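You operate a simulated robot arm through the tools that you are given. There is no shell and no other tool. Be economical: measure what you need, move in short steps, check, and stop when the job is done.

You run a simulated robot arm. Do the job below in one go: nothing can be reset, and whatever is moved stays where it is left.

TASK
Fill the lidded tray by the card and shut its lid.
Fine: each cell takes the module with its number; the fourth module stays out.

Only the result counts: the job must be done as asked and must still hold three seconds after the hand-in. Knocking over, shifting, dropping, spilling or breaking anything else fails it. A push-on lid holds only when it is set on centred and level and pressed home; a screw cap is set on level and turned clockwise until tight.

THE ROBOT
A 7-joint arm with a two-finger gripper, on a carriage that runs on a rail from [0.3, -60.3] to [-0.5, 117.7] (x, y) and turns from -120 to 212 degrees about z. Base frame: it is fixed where the carriage stands at the start and does not move with it; the origin is on the floor, on the carriage's upright axis, x ahead of it, y to its left, z up; the surface under the hand at the start is at about z = 80. Readings come in cm, degrees, newtons and seconds.
With the tool pointing down near the work surface it reaches from about 36 to 78 cm from the robot's upright axis, wherever it stands. Its first joint turns from -166.0 to 166.0 degrees. Places, roughly: blue cell of the lidded tray [40, 80, 80]; clear lid of the lidded tray [50, 80, 90]; red cell of the lidded tray [40, 100, 80]; yellow cell of the lidded tray [40, 70, 80]. Payload 2.45 kg.
The tool frame sits at the grasp point (the TCP): z along the fingers, y along the line on which they close. The tips reach 2.3 cm beyond it. The gripper opens to 7.2 cm. The gripper's body begins 4 cm behind the TCP.
Orientation is that of the tool frame in the base frame, as a unit quaternion [w, x, y, z]. With the fingers straight down and closing along the base's y, the tool's x points along the base's -x, its y along +y and its z along -z.

THE INTERFACE
- The arm moves only by the tool jog_arm. Its argument "increments" is a list of rows, each a list of 7 numbers: the shift along the tool's x, y, z in cm, then the turn, a rotation vector about the tool's x, y, z in degrees, then the closure, from 0 (fully open) to 1 (shut). In form: [[dx, dy, dz, rx, ry, rz, grip], ...]. A call has 1 to 12 rows; each row is the pose to reach, as a shift and turn from the pose commanded when the call began, along the tool's axes at that moment. A row lasts 0.2 s, in which the tool goes at most 5 cm and 8.6 degrees; a call with a longer step from one row to the next is refused whole, and so is a gripper value outside its range. Where a pose cannot be reached the arm comes as near as it can. A force on the tool above 50 N (or 10 N above the force at the start of the call, whichever is more), or a blocked arm, ends the call early, and 0.2 s more pass. Each finger travels about 7.2 cm/s and halts on what it meets, pressing with about 28 N; the grip force reading is that of the motor and also rises with nothing between the fingers. The clock runs only during rows and for 0.2 s after the last one: add rows that repeat a pose to give the fingers time. The reply holds the time, the measured pose of the TCP, the force on the tool along the base axes, the opening and the grip force, in the units named above and with some noise, with the torque about the TCP (base axes, N m) and any sound that the robot's microphone picked up.
- Cameras (640 x 400 px; columns grow to the right, rows downward): "scene" is now at [0.54, 22.81, 147.47]; the picture's right is [0.56, -0.83, 0.00], its down [-0.59, -0.40, -0.70] and it looks along [0.58, 0.39, -0.71] (base axes); focal length 252 px, centre (320, 200). "wrist" rides on the gripper at [7.8, 1.7, -6.6] in the tool frame; the picture's right is [-0.22, 0.98, 0.00], its down [-0.56, -0.12, -0.82] and it looks along [-0.80, -0.18, 0.57] (tool axes); focal length 234 px, centre (320, 200). There is no depth. A picture from a camera that has moved, and an enlarged one, comes with that camera's place and axes in the base frame and with its lens. The place of the scene camera against the robot may be out by one fixed shift of up to 1.2 cm in any direction.
- get_image(camera): a new picture of that camera. The clock stands still meanwhile.
- slide_trunk(by): slides the trunk up (or, below 0, down) by that many cm; the arm and the scene camera ride with it, the base frame stays. It gives what a move gives, with no picture.
- steer(legs): drives the robot by 1 to 6 legs, each [ahead, left, turn to the left] in cm, cm and degrees, along the robot's own axes; the way and the turn of a leg run together, so that a leg with both is an arc; at most 150 cm and 180 degrees a leg. The arm and the cameras ride along, it lands a little off, and it stops where it bumps. It keeps to its track: a leg is cut to what the track allows. It gives what a move gives.
- turn_head(pan, tilt): turns the head with the scene camera to pan (to the left, within 155 degrees either way) and tilt (down, from -29 to 69), counted from straight ahead of the robot. It gives what a move gives.
- zoom(camera, box): a new picture of the part [left, top, right, bottom] of that camera's present view, enlarged. The clock stands still meanwhile.
- sign_off(): hands the job in; it is judged then, once.

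Go step by step. Nothing tells you exact positions but the pictures and the camera data: compare them with the known pose of the tool, close in by small moves and look again before you grip or let go. The budget is 120 turns and 82 pictures, counting those below and the enlarged ones. Unless the task says otherwise, let go and move clear before handing in, and close with one line.

The tools are called after "Request:" as a command line: name --pt "numbers of a row" for each row, then --argument value for the rest, lists and objects as JSON in quotes. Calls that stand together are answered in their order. jog_arm: Moves the arm, as the interface text tells. Its arguments: {"type":"object","properties":{"increments":{"type":"array","items":{"type":"array","items":{"type":"number"}}}},"required":["increments"]} The other tools are called the same way: slide_trunk (by) slides the trunk up or down; steer (legs) drives the base; turn_head (pan, tilt) turns the head that bears the scene camera; get_image (camera) takes a picture; zoom (camera, box) takes an enlarged picture of a part of a camera's view; sign_off () hands the job in.

At the start:

```text
t: 0.0
ee_pos: [39.44, 35.83, 119.47]
ee_rot: [0.0, 0.0, 1.0, 0.0]
contact_force: [-0.5, -0.3, -0.4]
ft_torque: [0.02, -0.02, 0.0]
opening: 7.17
finger_force: 0.0
trunk travel left (down, up): [-47.5, 11.5]
robot x, y, heading: [0.25, 0.05, -0.1]
head pan, tilt: [33.9, 45.5]
```

scene: 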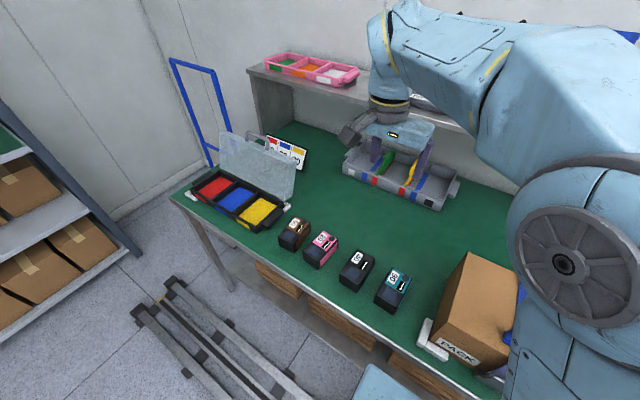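
wrist: 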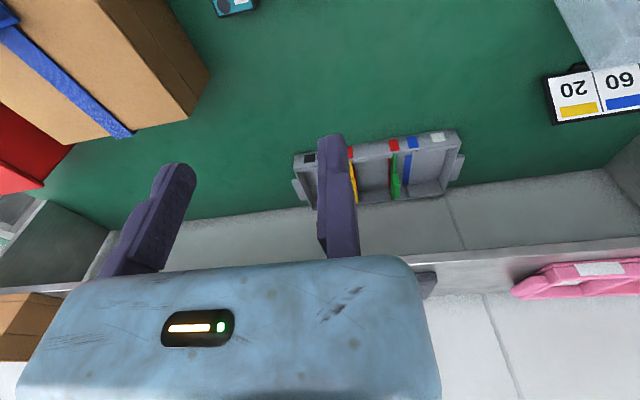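

I see the lidded tray with red, blue and yellow cells, the card beside it, and four modules in a row. I'll enlarge the card and the modules first.

Request:
zoom --camera "scene" --box '[160, 110, 320, 240]'

Request:
zoom --camera "scene" --box '[260, 200, 420, 320]'

Request:
zoom --camera "wrist" --box '[520, 40, 640, 140]'

```text
3.08 times, centred on (240, 175) of scene
camera zoom: at [0.54, 22.81, 147.47], right [0.56, -0.83, 0.0], down [-0.59, -0.4, -0.7], along [0.58, 0.39, -0.71], focal length 774 px, centre (566, 277)
```

zoom: 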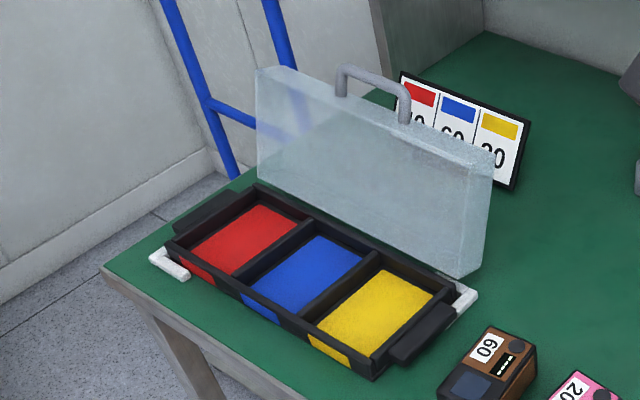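

```text
3.33 times, centred on (340, 260) of scene
camera zoom: at [0.54, 22.81, 147.47], right [0.56, -0.83, 0.0], down [-0.59, -0.4, -0.7], along [0.58, 0.39, -0.71], focal length 839 px, centre (253, 0)
```

zoom: 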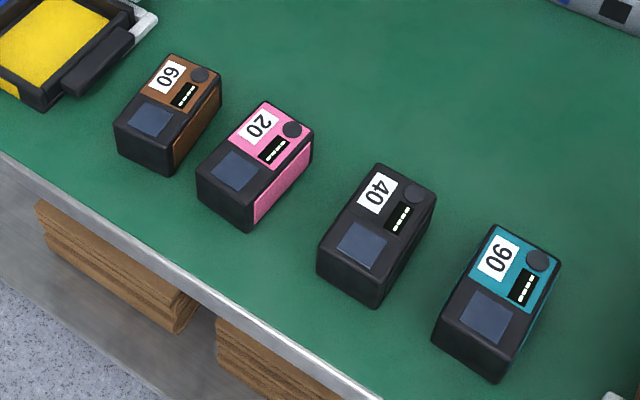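

```text
4.00 times, centred on (580, 90) of wrist
camera zoom: at [31.55, 37.57, 125.98], right [0.22, 0.98, 0.0], down [0.56, -0.12, 0.82], along [0.8, -0.18, -0.57], focal length 937 px, centre (-720, 640)
```

zoom: 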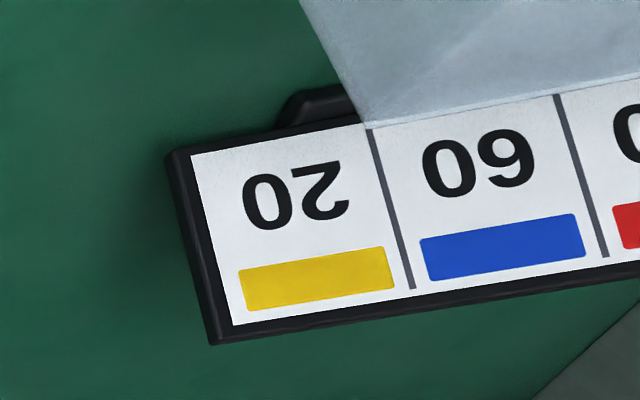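

The card shows yellow = 20, blue = 60, and red is still partly hidden. I'll drive partway left for a better view.

Request:
steer --legs '[[0, 45, 0]]'

Request:
turn_head --pan 10 --tilt 45

Request:
get_image --camera "scene"

Request:
get_image --camera "wrist"

```text
t: 2.8
ee_pos: [39.5, 80.98, 119.47]
ee_rot: [0.0, 0.006, 1.0, -0.001]
contact_force: [1.4, -1.0, 0.0]
ft_torque: [-0.02, -0.02, 0.03]
opening: 7.21
finger_force: 0.1
trunk travel left (down, up): [-47.5, 11.5]
robot x, y, heading: [-0.23, 45.4, -0.7]
head pan, tilt: [33.9, 45.5]
```

```text
t: 3.7
ee_pos: [39.66, 80.86, 119.39]
ee_rot: [0.0, 0.006, 1.0, 0.0]
contact_force: [0.4, 0.3, 0.3]
ft_torque: [0.0, 0.02, 0.04]
opening: 7.21
finger_force: 0.0
trunk travel left (down, up): [-47.5, 11.5]
robot x, y, heading: [-0.08, 45.42, -0.5]
head pan, tilt: [10.0, 45.0]
```

```text
76 pictures are left
camera scene: at [1.87, 65.23, 147.54], right [0.16, -0.99, 0.0], down [-0.7, -0.11, -0.71], along [0.7, 0.11, -0.71], focal length 252 px, centre (320, 200)
```

scene: 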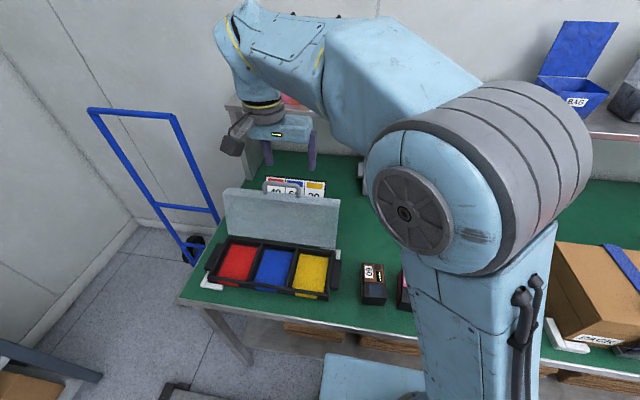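

```text
75 pictures are left
camera wrist: at [31.8, 82.72, 125.99], right [0.23, 0.97, 0.0], down [0.56, -0.13, 0.82], along [0.8, -0.19, -0.57], focal length 234 px, centre (320, 200)
```

wrist: 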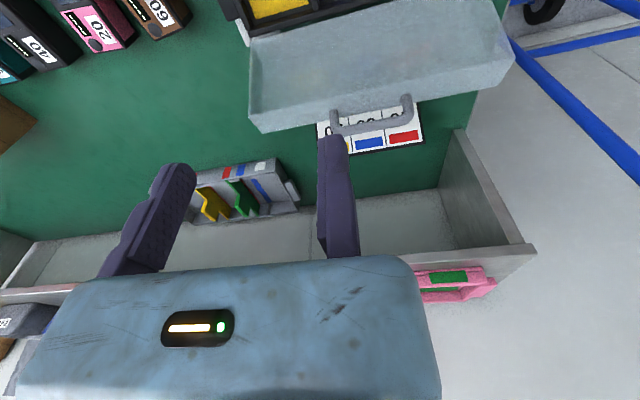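

Request:
zoom --camera "wrist" --box '[230, 0, 530, 170]'

Request:
zoom --camera "scene" --box '[190, 160, 390, 310]'

Request:
zoom --camera "wrist" --box '[0, 0, 200, 100]'

```text
2.13 times, centred on (380, 85) of wrist
camera zoom: at [31.8, 82.72, 125.99], right [0.23, 0.97, 0.0], down [0.56, -0.13, 0.82], along [0.8, -0.19, -0.57], focal length 500 px, centre (192, 445)
```

zoom: 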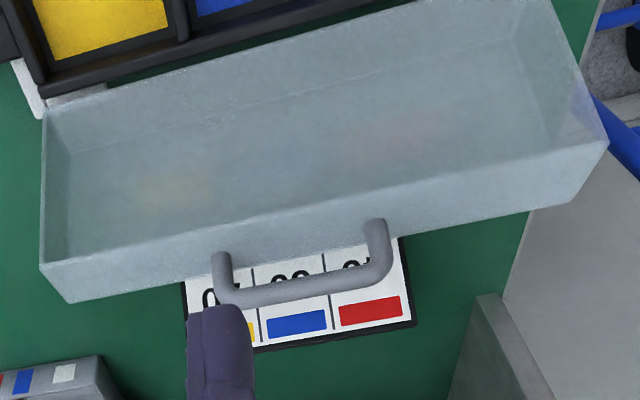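

```text
2.67 times, centred on (290, 235) of scene
camera zoom: at [1.87, 65.23, 147.54], right [0.16, -0.99, 0.0], down [-0.7, -0.11, -0.71], along [0.7, 0.11, -0.71], focal length 671 px, centre (400, 107)
```

zoom: 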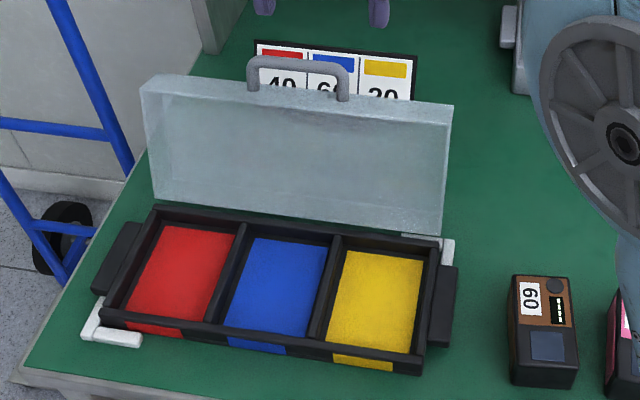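

```text
3.20 times, centred on (100, 50) of wrist
camera zoom: at [31.8, 82.72, 125.99], right [0.23, 0.97, 0.0], down [0.56, -0.13, 0.82], along [0.8, -0.19, -0.57], focal length 749 px, centre (1024, 680)
```

zoom: 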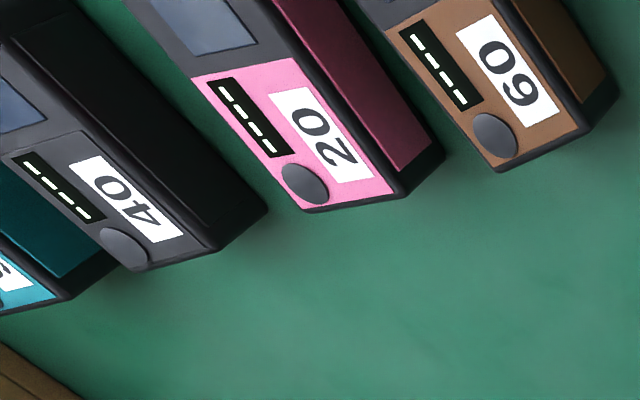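

Request:
zoom --camera "scene" --box '[345, 255, 405, 310]'

Request:
zoom --camera "wrist" --box '[120, 0, 200, 50]'

Request:
zoom --camera "scene" --box '[260, 170, 330, 210]'

```text
7.27 times, centred on (375, 282) of scene
camera zoom: at [1.87, 65.23, 147.54], right [0.16, -0.99, 0.0], down [-0.7, -0.11, -0.71], along [0.7, 0.11, -0.71], focal length 1830 px, centre (-80, -400)
```

zoom: 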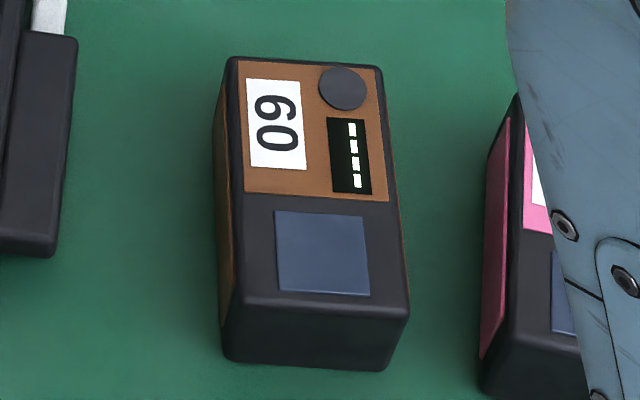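

```text
8.00 times, centred on (160, 25) of wrist
camera zoom: at [31.8, 82.72, 125.99], right [0.23, 0.97, 0.0], down [0.56, -0.13, 0.82], along [0.8, -0.19, -0.57], focal length 1873 px, centre (1600, 1600)
```

zoom: 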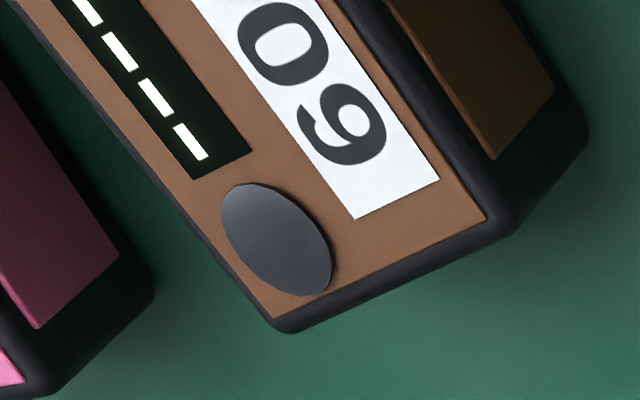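

```text
9.14 times, centred on (295, 190) of scene
camera zoom: at [1.87, 65.23, 147.54], right [0.16, -0.99, 0.0], down [-0.7, -0.11, -0.71], along [0.7, 0.11, -0.71], focal length 2301 px, centre (549, 291)
```

zoom: 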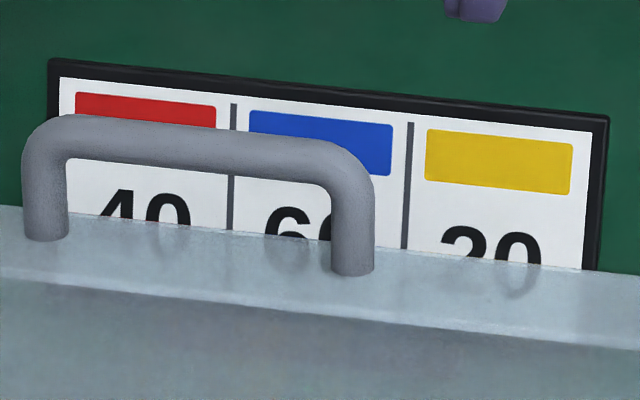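

The numbers are settled: 40 (black) goes to red, 60 (brown) to blue, 20 (pink) to yellow, and the teal 90 stays out. The modules are about 9 x 5.7 x 6 cm, standing at x≈36. I'll shift right a little so they and the tray are in reach, then hover over the brown one.

Request:
steer --legs '[[0, -20, 0.6]]'

Request:
turn_head --pan 35 --tilt 50

Request:
get_image --camera "scene"

```text
t: 5.3
ee_pos: [39.36, 61.57, 119.49]
ee_rot: [0.0, 0.001, 1.0, 0.0]
contact_force: [0.2, 0.1, 0.4]
ft_torque: [0.02, 0.0, 0.0]
opening: 7.24
finger_force: 0.1
trunk travel left (down, up): [-47.5, 11.5]
robot x, y, heading: [-0.22, 26.14, -0.6]
head pan, tilt: [10.0, 45.0]
```

```text
t: 6.2
ee_pos: [39.37, 61.54, 119.45]
ee_rot: [-0.001, 0.002, 1.0, 0.0]
contact_force: [0.0, 0.5, 0.2]
ft_torque: [0.01, -0.01, -0.02]
opening: 7.2
finger_force: 0.1
trunk travel left (down, up): [-47.5, 11.5]
robot x, y, heading: [0.35, 26.03, 0.0]
head pan, tilt: [35.0, 50.0]
```

```text
68 pictures are left
camera scene: at [0.08, 48.6, 146.85], right [0.57, -0.82, 0.0], down [-0.63, -0.44, -0.64], along [0.53, 0.37, -0.77], focal length 252 px, centre (320, 200)
```

scene: 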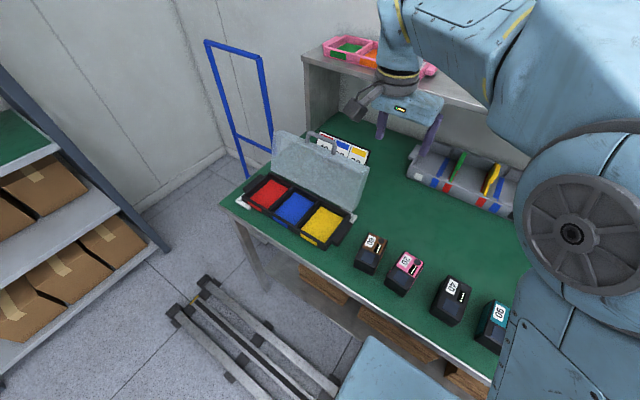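

The view is clear. I'll now hover the gripper above the brown module.

Request:
jog_arm --pt "1.5 -2.5 2 0 0 0 0" --pt "3.2 -5.3 5 0 0 0 0" --pt "3.2 -5.3 9.5 0 0 0 0" --pt "3.2 -5.3 14 0 0 0 0" --pt "3.2 -5.3 18 0 0 0 0" --pt "3.2 -5.3 22 0 0 0 0" --pt "3.2 -5.3 22 0 0 0 0"

Request:
get_image --camera "wrist"

Request:
zoom --camera "scene" --box '[220, 110, 460, 310]'

```text
t: 7.8
ee_pos: [36.42, 56.45, 97.4]
ee_rot: [0.0, 0.001, 1.0, 0.0]
contact_force: [-0.5, 0.6, 0.0]
ft_torque: [-0.03, 0.03, 0.01]
opening: 7.21
finger_force: 0.1
trunk travel left (down, up): [-47.5, 11.5]
robot x, y, heading: [-0.08, 25.98, -0.2]
head pan, tilt: [35.0, 50.0]
```

```text
67 pictures are left
camera wrist: at [28.55, 58.16, 103.89], right [0.22, 0.98, 0.0], down [0.56, -0.13, 0.82], along [0.8, -0.18, -0.57], focal length 234 px, centre (320, 200)
```

wrist: 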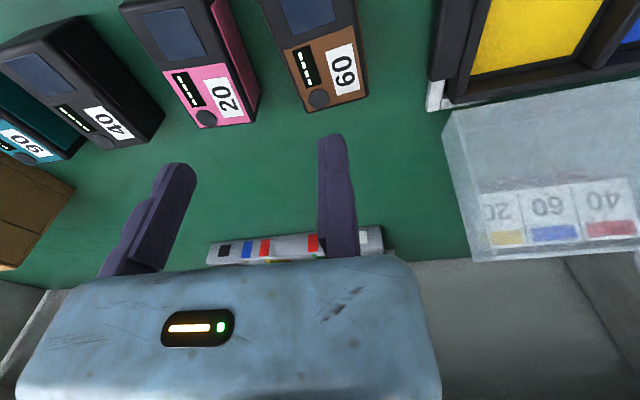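

```text
2.00 times, centred on (340, 210) of scene
camera zoom: at [0.11, 48.62, 146.85], right [0.57, -0.82, 0.0], down [-0.63, -0.44, -0.64], along [0.53, 0.37, -0.77], focal length 503 px, centre (280, 180)
```

zoom: 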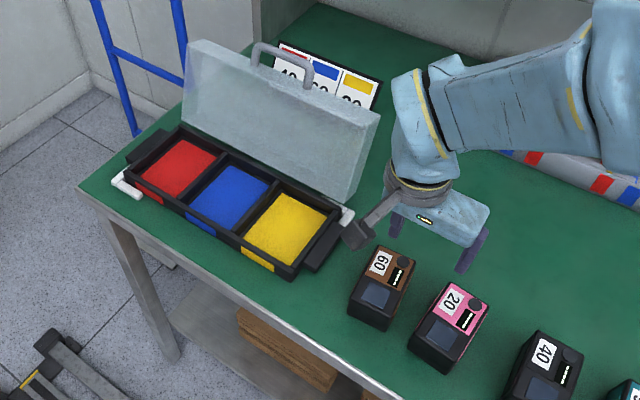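

In both cameras the fingers appear about 3 cm to -y of the reported TCP. I'll close the gripper in the air and see where the pads meet.

Request:
jog_arm --pt "0 0 0 0 0 0 1" --pt "0 0 0 0 0 0 1" --pt "0 0 0 0 0 0 1" --pt "0 0 0 0 0 0 1"

Request:
get_image --camera "wrist"

Request:
zoom --camera "scene" --box '[330, 160, 490, 280]'

```text
t: 8.8
ee_pos: [36.39, 56.4, 97.35]
ee_rot: [0.0, 0.002, 1.0, 0.0]
contact_force: [0.3, -0.6, -0.4]
ft_torque: [0.03, -0.01, -0.01]
opening: 0.0
finger_force: 28.5
trunk travel left (down, up): [-47.5, 11.5]
robot x, y, heading: [-0.53, 26.29, -0.2]
head pan, tilt: [35.0, 50.0]
```

```text
65 pictures are left
camera wrist: at [28.53, 58.15, 103.94], right [0.22, 0.98, 0.0], down [0.56, -0.13, 0.82], along [0.8, -0.18, -0.57], focal length 234 px, centre (320, 200)
```

wrist: 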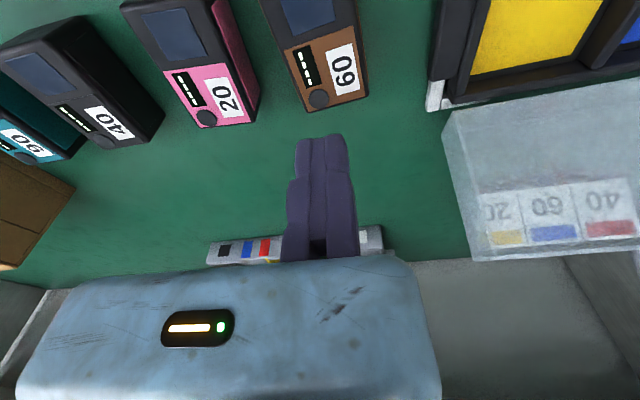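

```text
3.33 times, centred on (410, 220) of scene
camera zoom: at [0.08, 48.61, 146.85], right [0.57, -0.82, 0.0], down [-0.63, -0.44, -0.64], along [0.53, 0.37, -0.77], focal length 839 px, centre (20, 133)
```

zoom: 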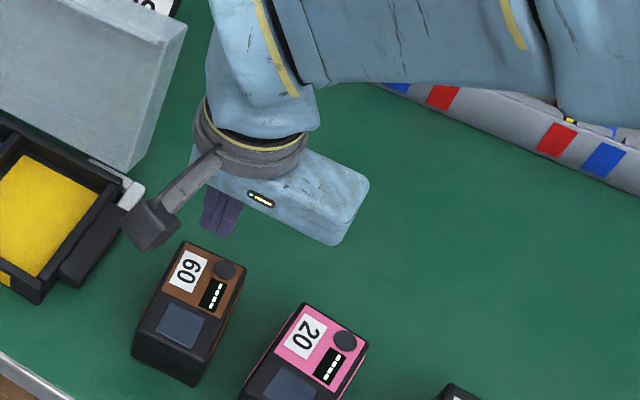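

Only the -y finger moves: the +y finger is fixed, with its pad face at the TCP. So I'll place the TCP at each module's +y face. I'll zoom in for their yaw.

Request:
zoom --camera "scene" --box '[340, 220, 460, 310]'

Request:
zoom --camera "wrist" --box '[100, 0, 400, 180]'

Request:
zoom --camera "scene" --box '[220, 120, 380, 260]'

```text
4.44 times, centred on (400, 265) of scene
camera zoom: at [0.08, 48.61, 146.85], right [0.57, -0.82, 0.0], down [-0.63, -0.44, -0.64], along [0.53, 0.37, -0.77], focal length 1119 px, centre (-36, -89)
```

zoom: 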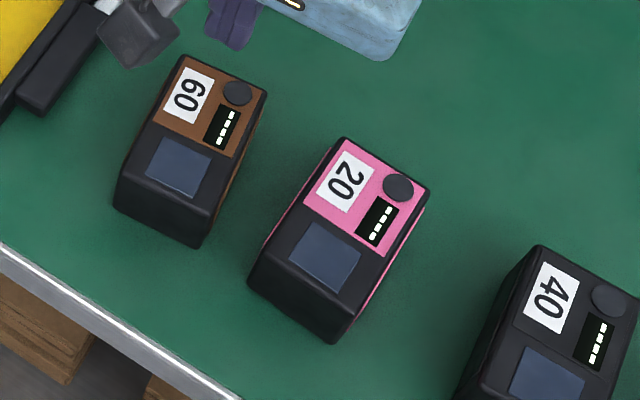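

```text
2.13 times, centred on (250, 90) of wrist
camera zoom: at [28.53, 58.15, 103.94], right [0.22, 0.98, 0.0], down [0.56, -0.13, 0.82], along [0.8, -0.18, -0.57], focal length 500 px, centre (469, 435)
```

zoom: 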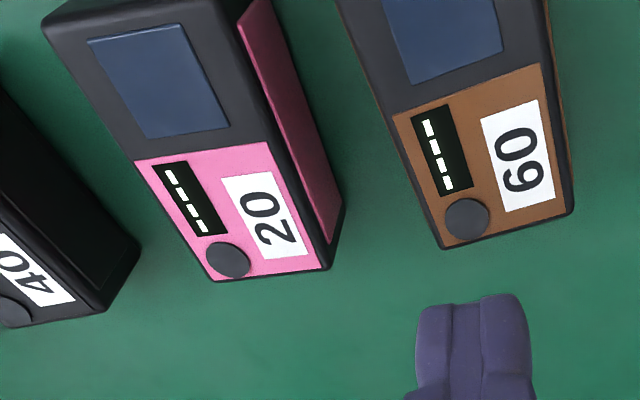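

```text
2.86 times, centred on (300, 190) of scene
camera zoom: at [0.08, 48.61, 146.85], right [0.57, -0.82, 0.0], down [-0.63, -0.44, -0.64], along [0.53, 0.37, -0.77], focal length 719 px, centre (377, 229)
```

zoom: 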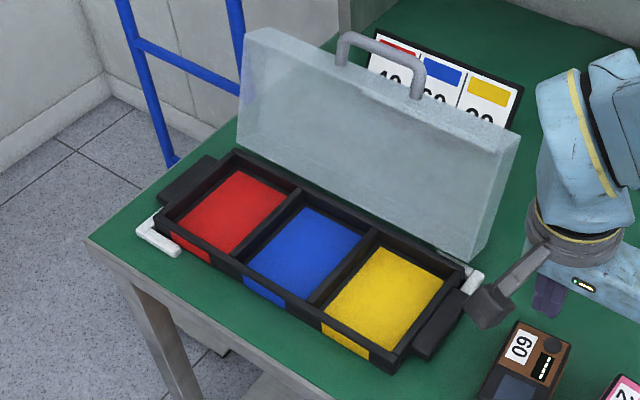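

Tops are at z≈85. Brown sits at about (36.1, 56.6) with yaw +3.6°, and pink at yaw about -7.5°. Next I'll hover above the tray to measure the cells before carrying anything.

Request:
jog_arm --pt "0 3 -4 0 0 0 1" --pt "0 7 -6 0 0 0 1" --pt "0 11.5 -8 0 0 0 1" --pt "0 16 -9 0 0 0 1" --pt "0 20 -9 0 0 0 1" --pt "0 24 -9 0 0 0 1" --pt "0 27 -9 0 0 0 1" --pt "0 27 -9 0 0 0 1"

Request:
get_image --camera "wrist"

Request:
zoom --camera "wrist" --box '[80, 0, 640, 200]'

```text
t: 10.6
ee_pos: [36.33, 83.29, 106.51]
ee_rot: [0.0, 0.002, 1.0, 0.0]
contact_force: [-0.5, -0.5, -0.1]
ft_torque: [0.01, 0.02, 0.01]
opening: 0.0
finger_force: 27.8
trunk travel left (down, up): [-47.5, 11.5]
robot x, y, heading: [-0.08, 25.95, -0.1]
head pan, tilt: [35.0, 50.0]
```

```text
60 pictures are left
camera wrist: at [28.57, 85.05, 113.07], right [0.22, 0.98, 0.0], down [0.56, -0.13, 0.82], along [0.8, -0.18, -0.57], focal length 234 px, centre (320, 200)
```

wrist: 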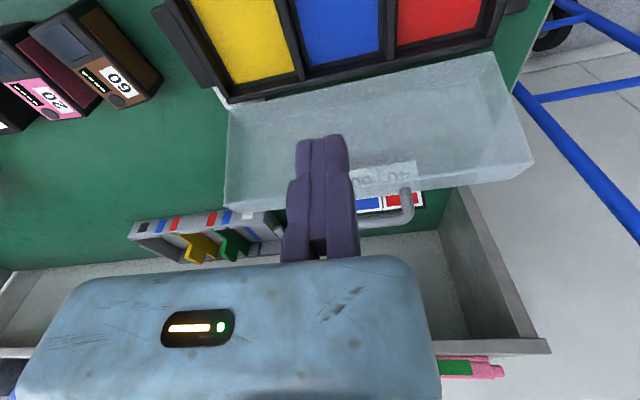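

```text
1.14 times, centred on (360, 100) of wrist
camera zoom: at [28.57, 85.05, 113.07], right [0.22, 0.98, 0.0], down [0.56, -0.13, 0.82], along [0.8, -0.18, -0.57], focal length 268 px, centre (274, 314)
```

zoom: 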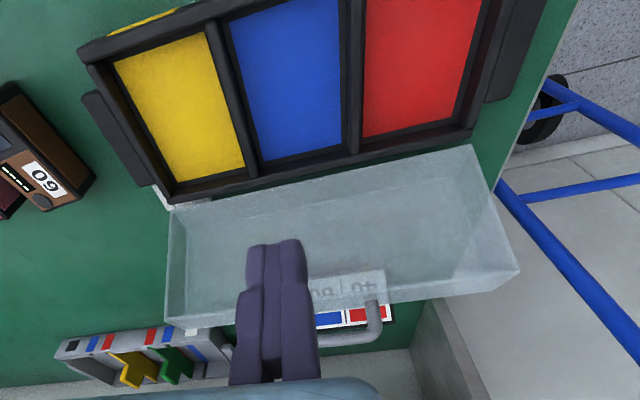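

Request:
zoom --camera "wrist" --box '[140, 0, 380, 120]'

Request:
zoom --camera "wrist" --box '[340, 0, 580, 120]'

```text
2.67 times, centred on (260, 60) of wrist
camera zoom: at [28.57, 85.05, 113.07], right [0.22, 0.98, 0.0], down [0.56, -0.13, 0.82], along [0.8, -0.18, -0.57], focal length 624 px, centre (480, 573)
```

zoom: 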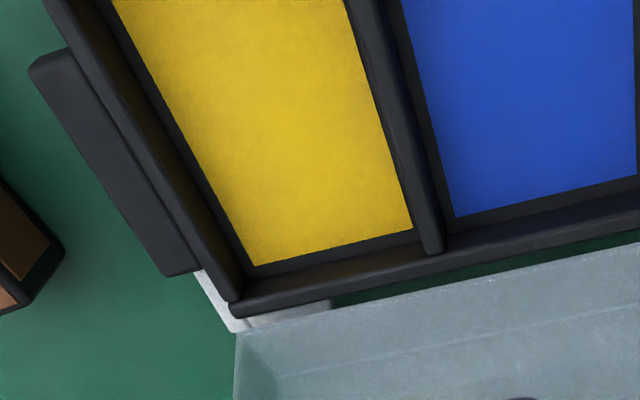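

```text
2.67 times, centred on (460, 60) of wrist
camera zoom: at [28.57, 85.05, 113.07], right [0.22, 0.98, 0.0], down [0.56, -0.13, 0.82], along [0.8, -0.18, -0.57], focal length 624 px, centre (-53, 573)
```

zoom: 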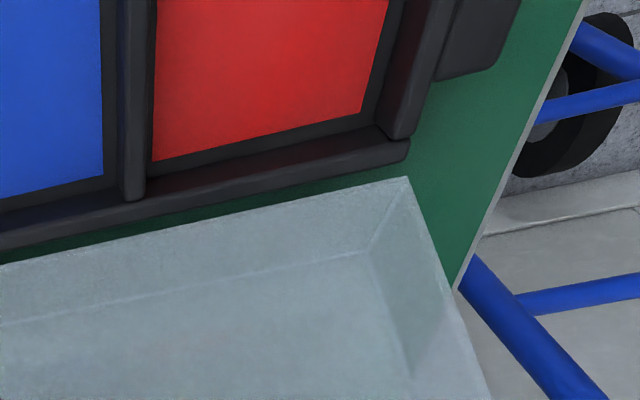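

The tray is shallow: rim z≈82.5, cell pitch about 11, cell centres at y≈74, 85 and 96, x about 31.5–43.4. I'll return to hover above the brown module, gripper open and turned by its yaw.

Request:
jog_arm --pt "0 -4 0 0 0 0 0.5" --pt "0.2 -8.5 0 0 0 0 0" --pt "0.4 -13 0 0 0 -1 0" --pt "0.4 -17 2 0 0 -2 0" --pt "0.4 -20 5 0 0 -3.6 0" --pt "0.4 -23.4 8 0 0 -3.6 0" --pt "0.4 -23.4 12.5 0 0 -3.6 0" --pt "0.4 -23.4 14.5 0 0 -3.6 0" --pt "0.4 -23.4 14.5 0 0 -3.6 0"

Request:
get_image --camera "wrist"

Request:
zoom --camera "scene" --box '[330, 190, 490, 310]'

```text
t: 12.6
ee_pos: [35.95, 59.88, 92.02]
ee_rot: [0.0, -0.03, 1.0, 0.0]
contact_force: [0.5, 0.6, 1.0]
ft_torque: [0.01, 0.03, -0.02]
opening: 7.21
finger_force: 0.2
trunk travel left (down, up): [-47.5, 11.5]
robot x, y, heading: [0.41, 26.09, -0.3]
head pan, tilt: [35.0, 50.0]
```

```text
56 pictures are left
camera wrist: at [28.02, 61.1, 98.61], right [0.16, 0.99, 0.0], down [0.57, -0.09, 0.82], along [0.81, -0.13, -0.57], focal length 234 px, centre (320, 200)
```

wrist: 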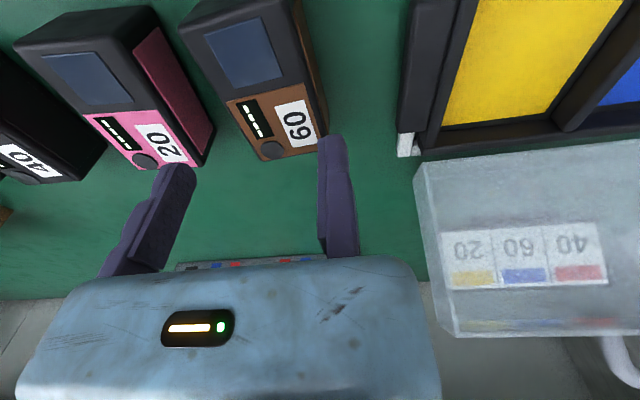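

```text
3.33 times, centred on (410, 250) of scene
camera zoom: at [0.09, 48.62, 146.85], right [0.57, -0.82, 0.0], down [-0.63, -0.44, -0.64], along [0.53, 0.37, -0.77], focal length 839 px, centre (20, 33)
```

zoom: 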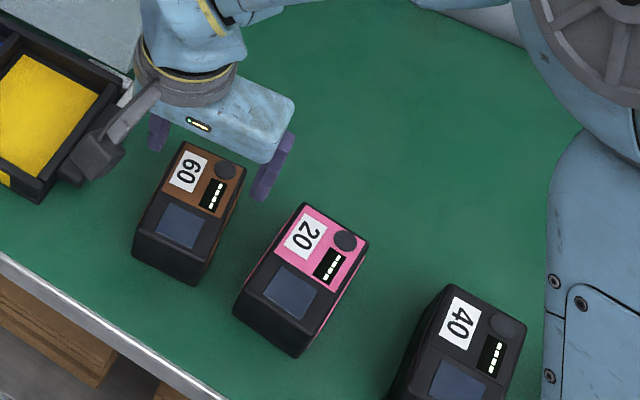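

Brown sits between the open fingers with clearance on both sides, so I'll descend and grip it.

Request:
jog_arm --pt "0 0 3 0 0 0 0" --pt "0 0 6 0 0 0 0" --pt "0 0 7.6 0 0 0 0" --pt "0 0 7.6 0 0 0 0"

Request:
jog_arm --pt "0 0 0 0 0 0 0.2" --pt "0 0 0 0 0 0 0.4" --pt "0 0 0 0 0 0 0.6" --pt "0 0 0 0 0 0 0.8" --pt "0 0 0 0 0 0 0.8"

Request:
get_image --camera "wrist"

```text
t: 13.6
ee_pos: [35.65, 59.96, 84.29]
ee_rot: [0.0, -0.029, 1.0, 0.0]
contact_force: [-0.2, 0.9, 0.9]
ft_torque: [0.01, 0.01, 0.0]
opening: 7.19
finger_force: 0.0
trunk travel left (down, up): [-47.5, 11.5]
robot x, y, heading: [-0.56, 26.05, -0.1]
head pan, tilt: [35.0, 50.0]
```

```text
t: 14.8
ee_pos: [35.73, 60.04, 84.23]
ee_rot: [0.0, -0.031, 1.0, 0.0]
contact_force: [0.7, 0.0, 0.1]
ft_torque: [0.07, 0.02, 0.01]
opening: 5.95
finger_force: 28.2
trunk travel left (down, up): [-47.5, 11.5]
robot x, y, heading: [0.16, 25.56, -0.1]
head pan, tilt: [35.0, 50.0]
```

```text
54 pictures are left
camera wrist: at [27.83, 61.27, 90.79], right [0.16, 0.99, 0.0], down [0.57, -0.09, 0.82], along [0.81, -0.13, -0.57], focal length 234 px, centre (320, 200)
```

wrist: 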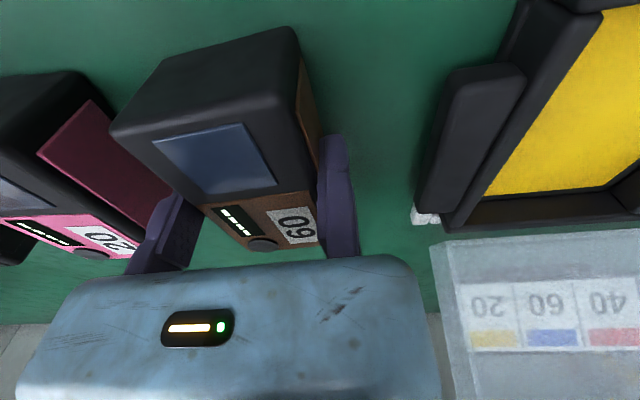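

Brown is gripped at 5.95 cm wide. I'll lift it straight up and square the tool.

Request:
jog_arm --pt "0 0 -2 0 0 0 0.8" --pt "0 0 -6 0 0 0 0.8" --pt "0 0 -10.5 0 0 2 0.8" --pt "0 0 -14 0 0 3.5 0.8" --pt "0 0 -14 0 0 3.5 0.8"

Request:
jog_arm --pt "0 4 0 0 0 0 0.8" --pt "0 8 0 0 0 0 0.8" --pt "0 12 0 0 0 0 0.8" --pt "-0.5 16 0 0 0 0 0.8" --pt "-1 20 0 0 0 0 0.8" --pt "-1.5 24 0 0 0 0 0.8" --pt "-1.5 27.9 0 0 0 0 0.8" --pt "-1.5 27.9 0 0 0 0 0.8"

Request:
get_image --camera "wrist"

Request:
zoom --camera "scene" --box '[220, 110, 400, 260]'

```text
t: 16.0
ee_pos: [35.74, 59.95, 98.34]
ee_rot: [0.0, 0.001, 1.0, 0.0]
contact_force: [-0.4, 0.1, -2.2]
ft_torque: [0.05, 0.0, 0.0]
opening: 5.94
finger_force: 28.4
trunk travel left (down, up): [-47.5, 11.5]
robot x, y, heading: [0.06, 26.04, -0.4]
head pan, tilt: [35.0, 50.0]
```

```text
t: 17.8
ee_pos: [37.13, 87.69, 98.4]
ee_rot: [0.0, 0.0, 1.0, -0.001]
contact_force: [-0.4, 0.3, -2.8]
ft_torque: [0.06, 0.02, -0.02]
opening: 5.97
finger_force: 27.9
trunk travel left (down, up): [-47.5, 11.5]
robot x, y, heading: [-0.09, 25.72, -0.1]
head pan, tilt: [35.0, 50.0]
```

```text
53 pictures are left
camera wrist: at [29.42, 89.41, 104.91], right [0.22, 0.98, 0.0], down [0.56, -0.12, 0.82], along [0.8, -0.18, -0.57], focal length 234 px, centre (320, 200)
```

wrist: 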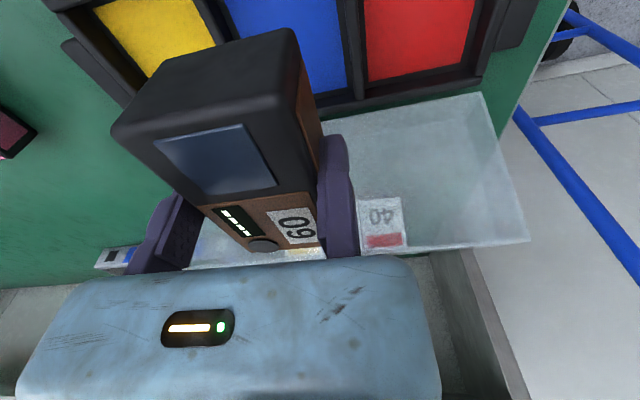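

```text
2.67 times, centred on (310, 185) of scene
camera zoom: at [0.1, 48.66, 146.84], right [0.57, -0.82, 0.0], down [-0.63, -0.44, -0.64], along [0.53, 0.37, -0.77], focal length 671 px, centre (347, 240)
```

zoom: 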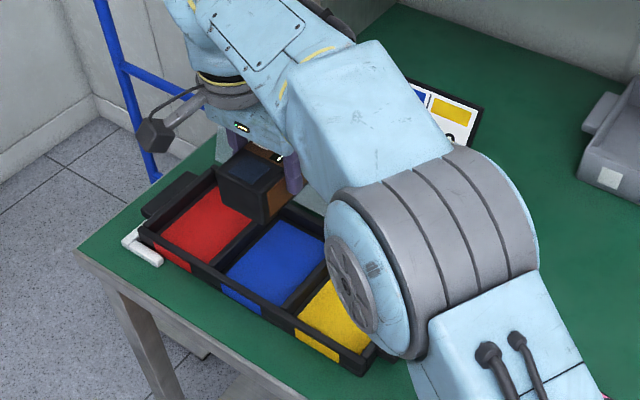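

Brown hangs above the blue cell, well aligned: cell y 79.8–89.7, module 81.7–87.7. I'll lower it, then feel for the floor.

Request:
jog_arm --pt "-0.2 0 4 0 0 0 0.8" --pt "-0.2 0 8 0 0 0 0.8" --pt "-0.2 0 11 0 0 0 0.8" --pt "-0.2 0 12.4 0 0 0 0.8" --pt "-0.2 0 12.4 0 0 0 0.8"

Request:
get_image --camera "wrist"

Request:
zoom --camera "scene" --box '[230, 140, 350, 250]'

```text
t: 19.0
ee_pos: [37.5, 87.74, 85.92]
ee_rot: [0.0, 0.001, 1.0, 0.0]
contact_force: [-0.5, -0.8, -1.7]
ft_torque: [0.07, 0.01, 0.01]
opening: 5.97
finger_force: 28.1
trunk travel left (down, up): [-47.5, 11.5]
robot x, y, heading: [0.12, 26.14, -0.4]
head pan, tilt: [35.0, 50.0]
```

```text
51 pictures are left
camera wrist: at [29.67, 89.46, 92.54], right [0.22, 0.98, 0.0], down [0.56, -0.13, 0.82], along [0.8, -0.18, -0.57], focal length 234 px, centre (320, 200)
```

wrist: 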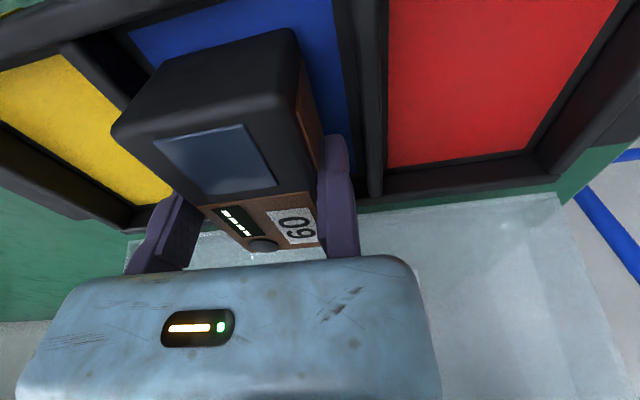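

```text
3.64 times, centred on (290, 195) of scene
camera zoom: at [0.09, 48.63, 146.85], right [0.57, -0.82, 0.0], down [-0.63, -0.44, -0.64], along [0.53, 0.37, -0.77], focal length 915 px, centre (429, 218)
```

zoom: 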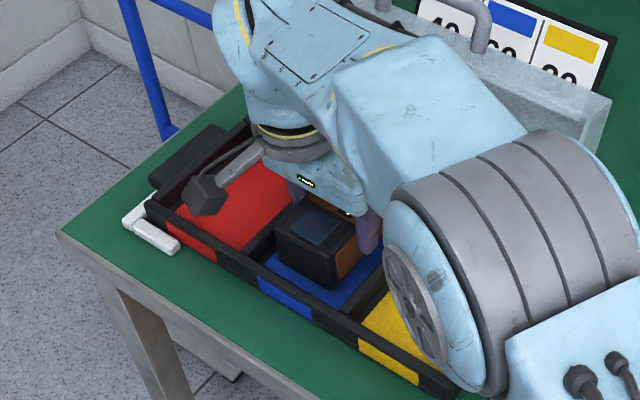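

Request:
jog_arm --pt "0.1 0 0.4 0 0 0 0.8" --pt "0.1 0 0.7 0 0 0 0.8" --pt "0.1 0 0.9 0 0 0 0.8" --pt "0.1 0 0.9 0 0 0 0.8"

```text
t: 20.0
ee_pos: [37.39, 87.75, 85.1]
ee_rot: [-0.001, 0.001, 1.0, 0.0]
contact_force: [0.7, -0.2, -3.0]
ft_torque: [0.01, -0.03, 0.01]
opening: 5.94
finger_force: 28.1
trunk travel left (down, up): [-47.5, 11.5]
robot x, y, heading: [0.01, 25.47, -0.2]
head pan, tilt: [35.0, 50.0]
```

Request:
jog_arm --pt "0 0 0.1 0 0 0 0.8" --pt "0 0 0.2 0 0 0 0.8" --pt "0 0 0.3 0 0 0 0.8" --pt "0 0 0.3 0 0 0 0.8"

```text
t: 21.0
ee_pos: [37.47, 87.82, 84.93]
ee_rot: [0.001, 0.001, 1.0, 0.002]
contact_force: [-2.0, -0.1, 20.2]
ft_torque: [-0.86, 0.3, -0.08]
opening: 5.96
finger_force: 28.2
trunk travel left (down, up): [-47.5, 11.5]
robot x, y, heading: [0.06, 25.81, -0.3]
head pan, tilt: [35.0, 50.0]
```

It touched the floor at TCP z≈84.95, so I'll let go with a small opening, clear the fixed finger sideways and rise.

Request:
jog_arm --pt "0 0 -0.2 0 0 0 0.15" --pt "0 0 -0.2 0 0 0 0.1" --pt "0 0 -0.2 0 0 0 0.1" --pt "0 0.25 -0.2 0 0 0 0.1" --pt "0 0.25 -0.2 0 0 0 0.1"

Request:
jog_arm --pt "0 0 -1 0 0 0 0.1" --pt "0 0 -3.5 0 0 0 0.1" --pt "0 0 -8 0 0 0 0.1" --pt "0 0 -12.5 0 0 0 0.1" --pt "0 0 -12.5 0 0 0 0.1"

Request:
get_image --camera "wrist"

```text
t: 22.2
ee_pos: [37.45, 88.06, 84.96]
ee_rot: [0.0, 0.0, 1.0, 0.0]
contact_force: [0.1, 0.1, -0.4]
ft_torque: [0.01, -0.01, -0.03]
opening: 6.48
finger_force: 0.2
trunk travel left (down, up): [-47.5, 11.5]
robot x, y, heading: [0.16, 25.91, -0.1]
head pan, tilt: [35.0, 50.0]
```

```text
t: 23.4
ee_pos: [37.37, 87.82, 97.3]
ee_rot: [0.0, 0.0, 1.0, 0.0]
contact_force: [0.1, -0.3, -0.9]
ft_torque: [-0.02, -0.02, 0.0]
opening: 6.47
finger_force: 0.1
trunk travel left (down, up): [-47.5, 11.5]
robot x, y, heading: [-0.45, 26.01, -0.2]
head pan, tilt: [35.0, 50.0]
```

```text
49 pictures are left
camera wrist: at [29.57, 89.64, 103.93], right [0.22, 0.98, 0.0], down [0.56, -0.13, 0.82], along [0.8, -0.18, -0.57], focal length 234 px, centre (320, 200)
```

wrist: 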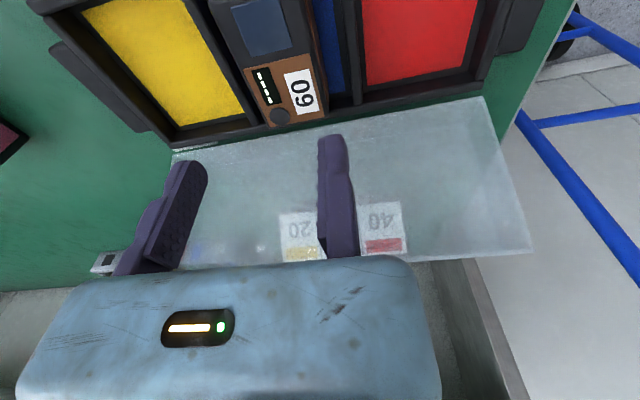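

Brown sits properly in blue. Now pink: hover at about (35.9, 50.1) with yaw -7.3°.

Request:
jog_arm --pt "0 -3 0 0 0 0 0.1" --pt "0.3 -7.5 0 0 0 0 0" --pt "0.6 -12 0 0 0 1 0" --pt "0.9 -16.5 0 0 0 2 0" --pt "1.2 -21 0 0 0 3 0" --pt "1.5 -25.5 0 0 0 5 0" --pt "1.5 -30 0 0 0 7.3 0" --pt "1.5 -34.5 0 0 0 7.3 0" --pt "1.5 -37.7 2 0 0 7.3 0" --pt "1.5 -37.7 5 0 0 7.3 0" --pt "1.5 -37.7 5 0 0 7.3 0"

Request:
get_image --camera "wrist"

```text
t: 25.8
ee_pos: [35.74, 50.37, 92.6]
ee_rot: [0.0, 0.065, 0.998, 0.0]
contact_force: [0.2, 0.5, 0.1]
ft_torque: [0.01, -0.01, -0.02]
opening: 7.21
finger_force: 0.1
trunk travel left (down, up): [-47.5, 11.5]
robot x, y, heading: [-0.3, 25.65, -0.3]
head pan, tilt: [35.0, 50.0]
```

```text
48 pictures are left
camera wrist: at [28.17, 53.02, 99.12], right [0.34, 0.94, 0.0], down [0.54, -0.2, 0.82], along [0.77, -0.28, -0.57], focal length 234 px, centre (320, 200)
```

wrist: 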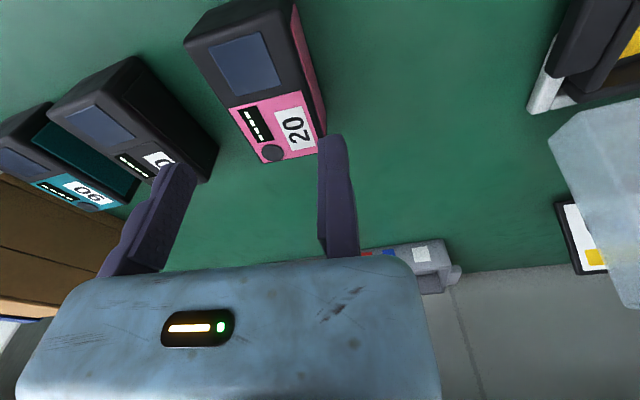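

The alignment matches the earlier pick, so I'll descend and grip.

Request:
jog_arm --pt "0 0 3 0 0 0 0" --pt "0 0 6 0 0 0 0" --pt "0 0 8.3 0 0 0 0" --pt "0 0 8.3 0 0 0 0"

Request:
jog_arm --pt "0 0 0 0 0 0 0.2" --pt "0 0 0 0 0 0 0.4" --pt "0 0 0 0 0 0 0.6" --pt "0 0 0 0 0 0 0.8" --pt "0 0 0 0 0 0 0.8"

Request:
get_image --camera "wrist"

```text
t: 26.8
ee_pos: [35.82, 50.47, 84.3]
ee_rot: [0.0, 0.065, 0.998, 0.0]
contact_force: [-0.6, -0.5, -0.3]
ft_torque: [0.0, 0.0, 0.0]
opening: 7.21
finger_force: 0.0
trunk travel left (down, up): [-47.5, 11.5]
robot x, y, heading: [-0.41, 25.86, -0.1]
head pan, tilt: [35.0, 50.0]
```

```text
t: 28.0
ee_pos: [35.86, 50.37, 84.32]
ee_rot: [-0.001, 0.064, 0.998, 0.0]
contact_force: [-0.1, -1.3, -0.8]
ft_torque: [0.01, 0.02, 0.02]
opening: 5.93
finger_force: 28.5
trunk travel left (down, up): [-47.5, 11.5]
robot x, y, heading: [0.0, 26.1, -0.3]
head pan, tilt: [35.0, 50.0]
```

```text
47 pictures are left
camera wrist: at [28.34, 53.09, 90.86], right [0.34, 0.94, 0.0], down [0.54, -0.2, 0.82], along [0.77, -0.28, -0.57], focal length 234 px, centre (320, 200)
```

wrist: 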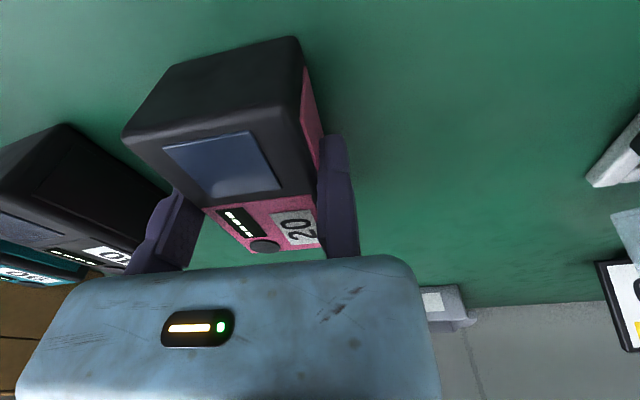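

Pink is gripped. I'll lift it, square it and carry it above the yellow cell.

Request:
jog_arm --pt "0 0 -2 0 0 0 0.8" --pt "0 0 -6 0 0 0 0.8" --pt "0 0 -10 0 0 -4 0.8" --pt "0 0 -13 0 0 -7.4 0.8" --pt "0 0 -13 0 0 -7.4 0.8"

Request:
jog_arm --pt "-0.3 4 0 0 0 0 0.8" --pt "-0.6 8.5 0 0 0 0 0.8" --pt "-0.9 13 0 0 0 0 0.8" --pt "-1.2 17.5 0 0 0 0 0.8" --pt "-1.4 22 0 0 0 0 0.8" --pt "-1.4 26.3 0 0 0 0 0.8" --pt "-1.4 26.3 0 0 0 0 0.8"

Request:
get_image --camera "wrist"

```text
t: 29.2
ee_pos: [35.92, 50.48, 97.23]
ee_rot: [0.0, -0.001, 1.0, 0.001]
contact_force: [0.6, 0.3, -1.7]
ft_torque: [0.05, 0.05, -0.04]
opening: 5.94
finger_force: 27.6
trunk travel left (down, up): [-47.5, 11.5]
robot x, y, heading: [-0.15, 26.08, 0.0]
head pan, tilt: [35.0, 50.0]
```

```text
t: 30.8
ee_pos: [37.16, 76.51, 97.18]
ee_rot: [0.0, 0.0, 1.0, 0.0]
contact_force: [-0.5, -0.1, -1.7]
ft_torque: [0.09, 0.01, -0.01]
opening: 5.96
finger_force: 28.5
trunk travel left (down, up): [-47.5, 11.5]
robot x, y, heading: [-0.55, 25.89, -0.2]
head pan, tilt: [35.0, 50.0]
```

```text
46 pictures are left
camera wrist: at [29.31, 78.22, 103.82], right [0.22, 0.98, 0.0], down [0.56, -0.12, 0.82], along [0.8, -0.18, -0.57], focal length 234 px, centre (320, 200)
```

wrist: 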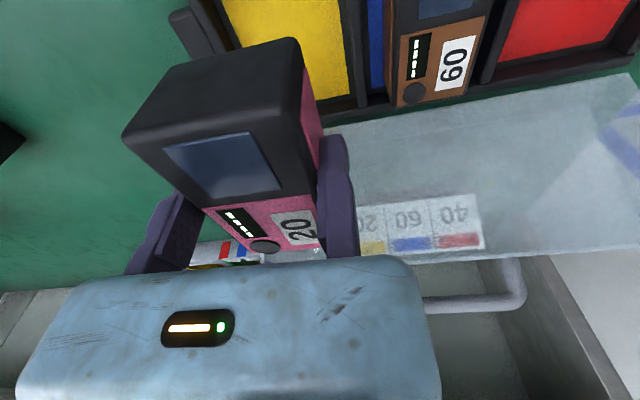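

Request:
jog_arm --pt "0 0.1 4 0 0 0 0.8" --pt "0 0.1 8 0 0 0 0.8" --pt "0 0.1 10.5 0 0 0 0.8" --pt "0 0.1 11.5 0 0 0 0.8" --pt "0 0.1 11.5 0 0 0 0.8"

Request:
get_image --camera "wrist"

Request:
zoom --camera "scene" --box '[230, 140, 390, 270]'

```text
t: 32.0
ee_pos: [37.21, 76.78, 85.71]
ee_rot: [0.0, 0.0, 1.0, 0.0]
contact_force: [-1.1, -0.6, -1.6]
ft_torque: [0.07, 0.0, 0.01]
opening: 5.96
finger_force: 27.9
trunk travel left (down, up): [-47.5, 11.5]
robot x, y, heading: [-0.41, 26.04, -0.1]
head pan, tilt: [35.0, 50.0]
```

```text
45 pictures are left
camera wrist: at [29.4, 78.52, 92.24], right [0.22, 0.98, 0.0], down [0.56, -0.12, 0.82], along [0.8, -0.18, -0.57], focal length 234 px, centre (320, 200)
```

wrist: 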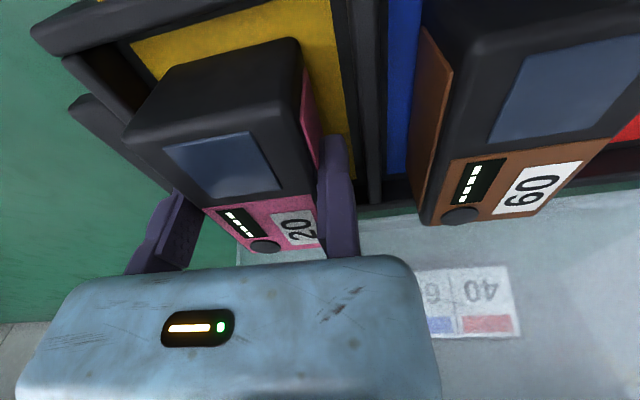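

```text
3.08 times, centred on (310, 205) of scene
camera zoom: at [0.09, 48.62, 146.85], right [0.57, -0.82, 0.0], down [-0.63, -0.44, -0.64], along [0.53, 0.37, -0.77], focal length 774 px, centre (351, 185)
```

zoom: 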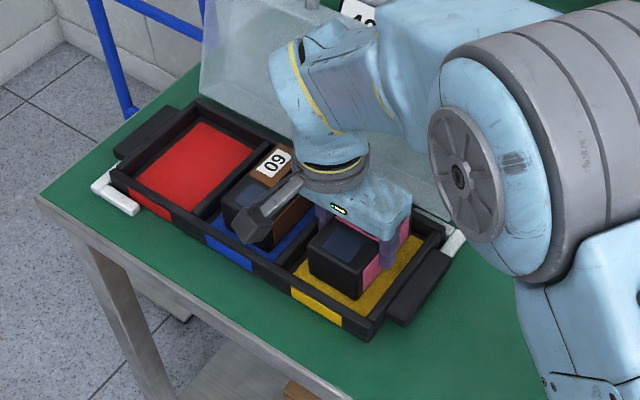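

Request:
jog_arm --pt "0 0 0.3 0 0 0 0.8" --pt "0 0 0.6 0 0 0 0.8" --pt "0 0 0.8 0 0 0 0.8" --pt "0 0 0.9 0 0 0 0.8" --pt "0 0 0.9 0 0 0 0.8"

```text
t: 33.2
ee_pos: [37.32, 76.75, 84.84]
ee_rot: [0.001, -0.001, 1.0, 0.001]
contact_force: [0.6, -2.3, 20.7]
ft_torque: [-0.79, 0.0, -0.05]
opening: 6.01
finger_force: 27.9
trunk travel left (down, up): [-47.5, 11.5]
robot x, y, heading: [-0.43, 25.8, -0.5]
head pan, tilt: [35.0, 50.0]
```

Request:
jog_arm --pt "0 0 -0.2 0 0 0 0.15" --pt "0 0 -0.2 0 0 0 0.1" --pt "0 0 -0.2 0 0 0 0.1" --pt "0 0.25 -0.2 0 0 0 0.1" --pt "0 0.25 -0.2 0 0 0 0.1"

Request:
jog_arm --pt "0 0 -1 0 0 0 0.1" --pt "0 0 -3.5 0 0 0 0.1" --pt "0 0 -8 0 0 0 0.1" --pt "0 0 -12.5 0 0 0 0.1" --pt "0 0 -12.5 0 0 0 0.1"

Request:
get_image --camera "wrist"

```text
t: 34.4
ee_pos: [37.2, 77.01, 85.02]
ee_rot: [0.0, -0.001, 1.0, 0.0]
contact_force: [-0.4, 0.9, -0.4]
ft_torque: [-0.03, -0.01, -0.02]
opening: 6.49
finger_force: 0.0
trunk travel left (down, up): [-47.5, 11.5]
robot x, y, heading: [-0.37, 25.84, -0.2]
head pan, tilt: [35.0, 50.0]
```

```text
t: 35.6
ee_pos: [37.29, 77.2, 97.55]
ee_rot: [0.0, -0.001, 1.0, 0.0]
contact_force: [0.3, 0.2, 0.4]
ft_torque: [0.01, 0.02, -0.02]
opening: 6.47
finger_force: 0.0
trunk travel left (down, up): [-47.5, 11.5]
robot x, y, heading: [-0.32, 25.86, -0.1]
head pan, tilt: [35.0, 50.0]
```

```text
43 pictures are left
camera wrist: at [29.48, 78.9, 104.13], right [0.22, 0.98, 0.0], down [0.56, -0.12, 0.82], along [0.8, -0.18, -0.57], focal length 234 px, centre (320, 200)
```

wrist: 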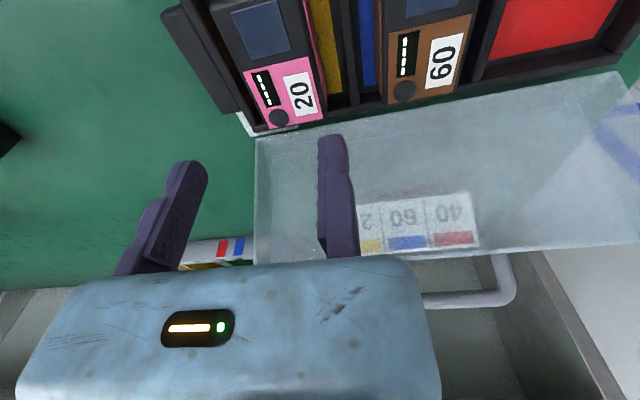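

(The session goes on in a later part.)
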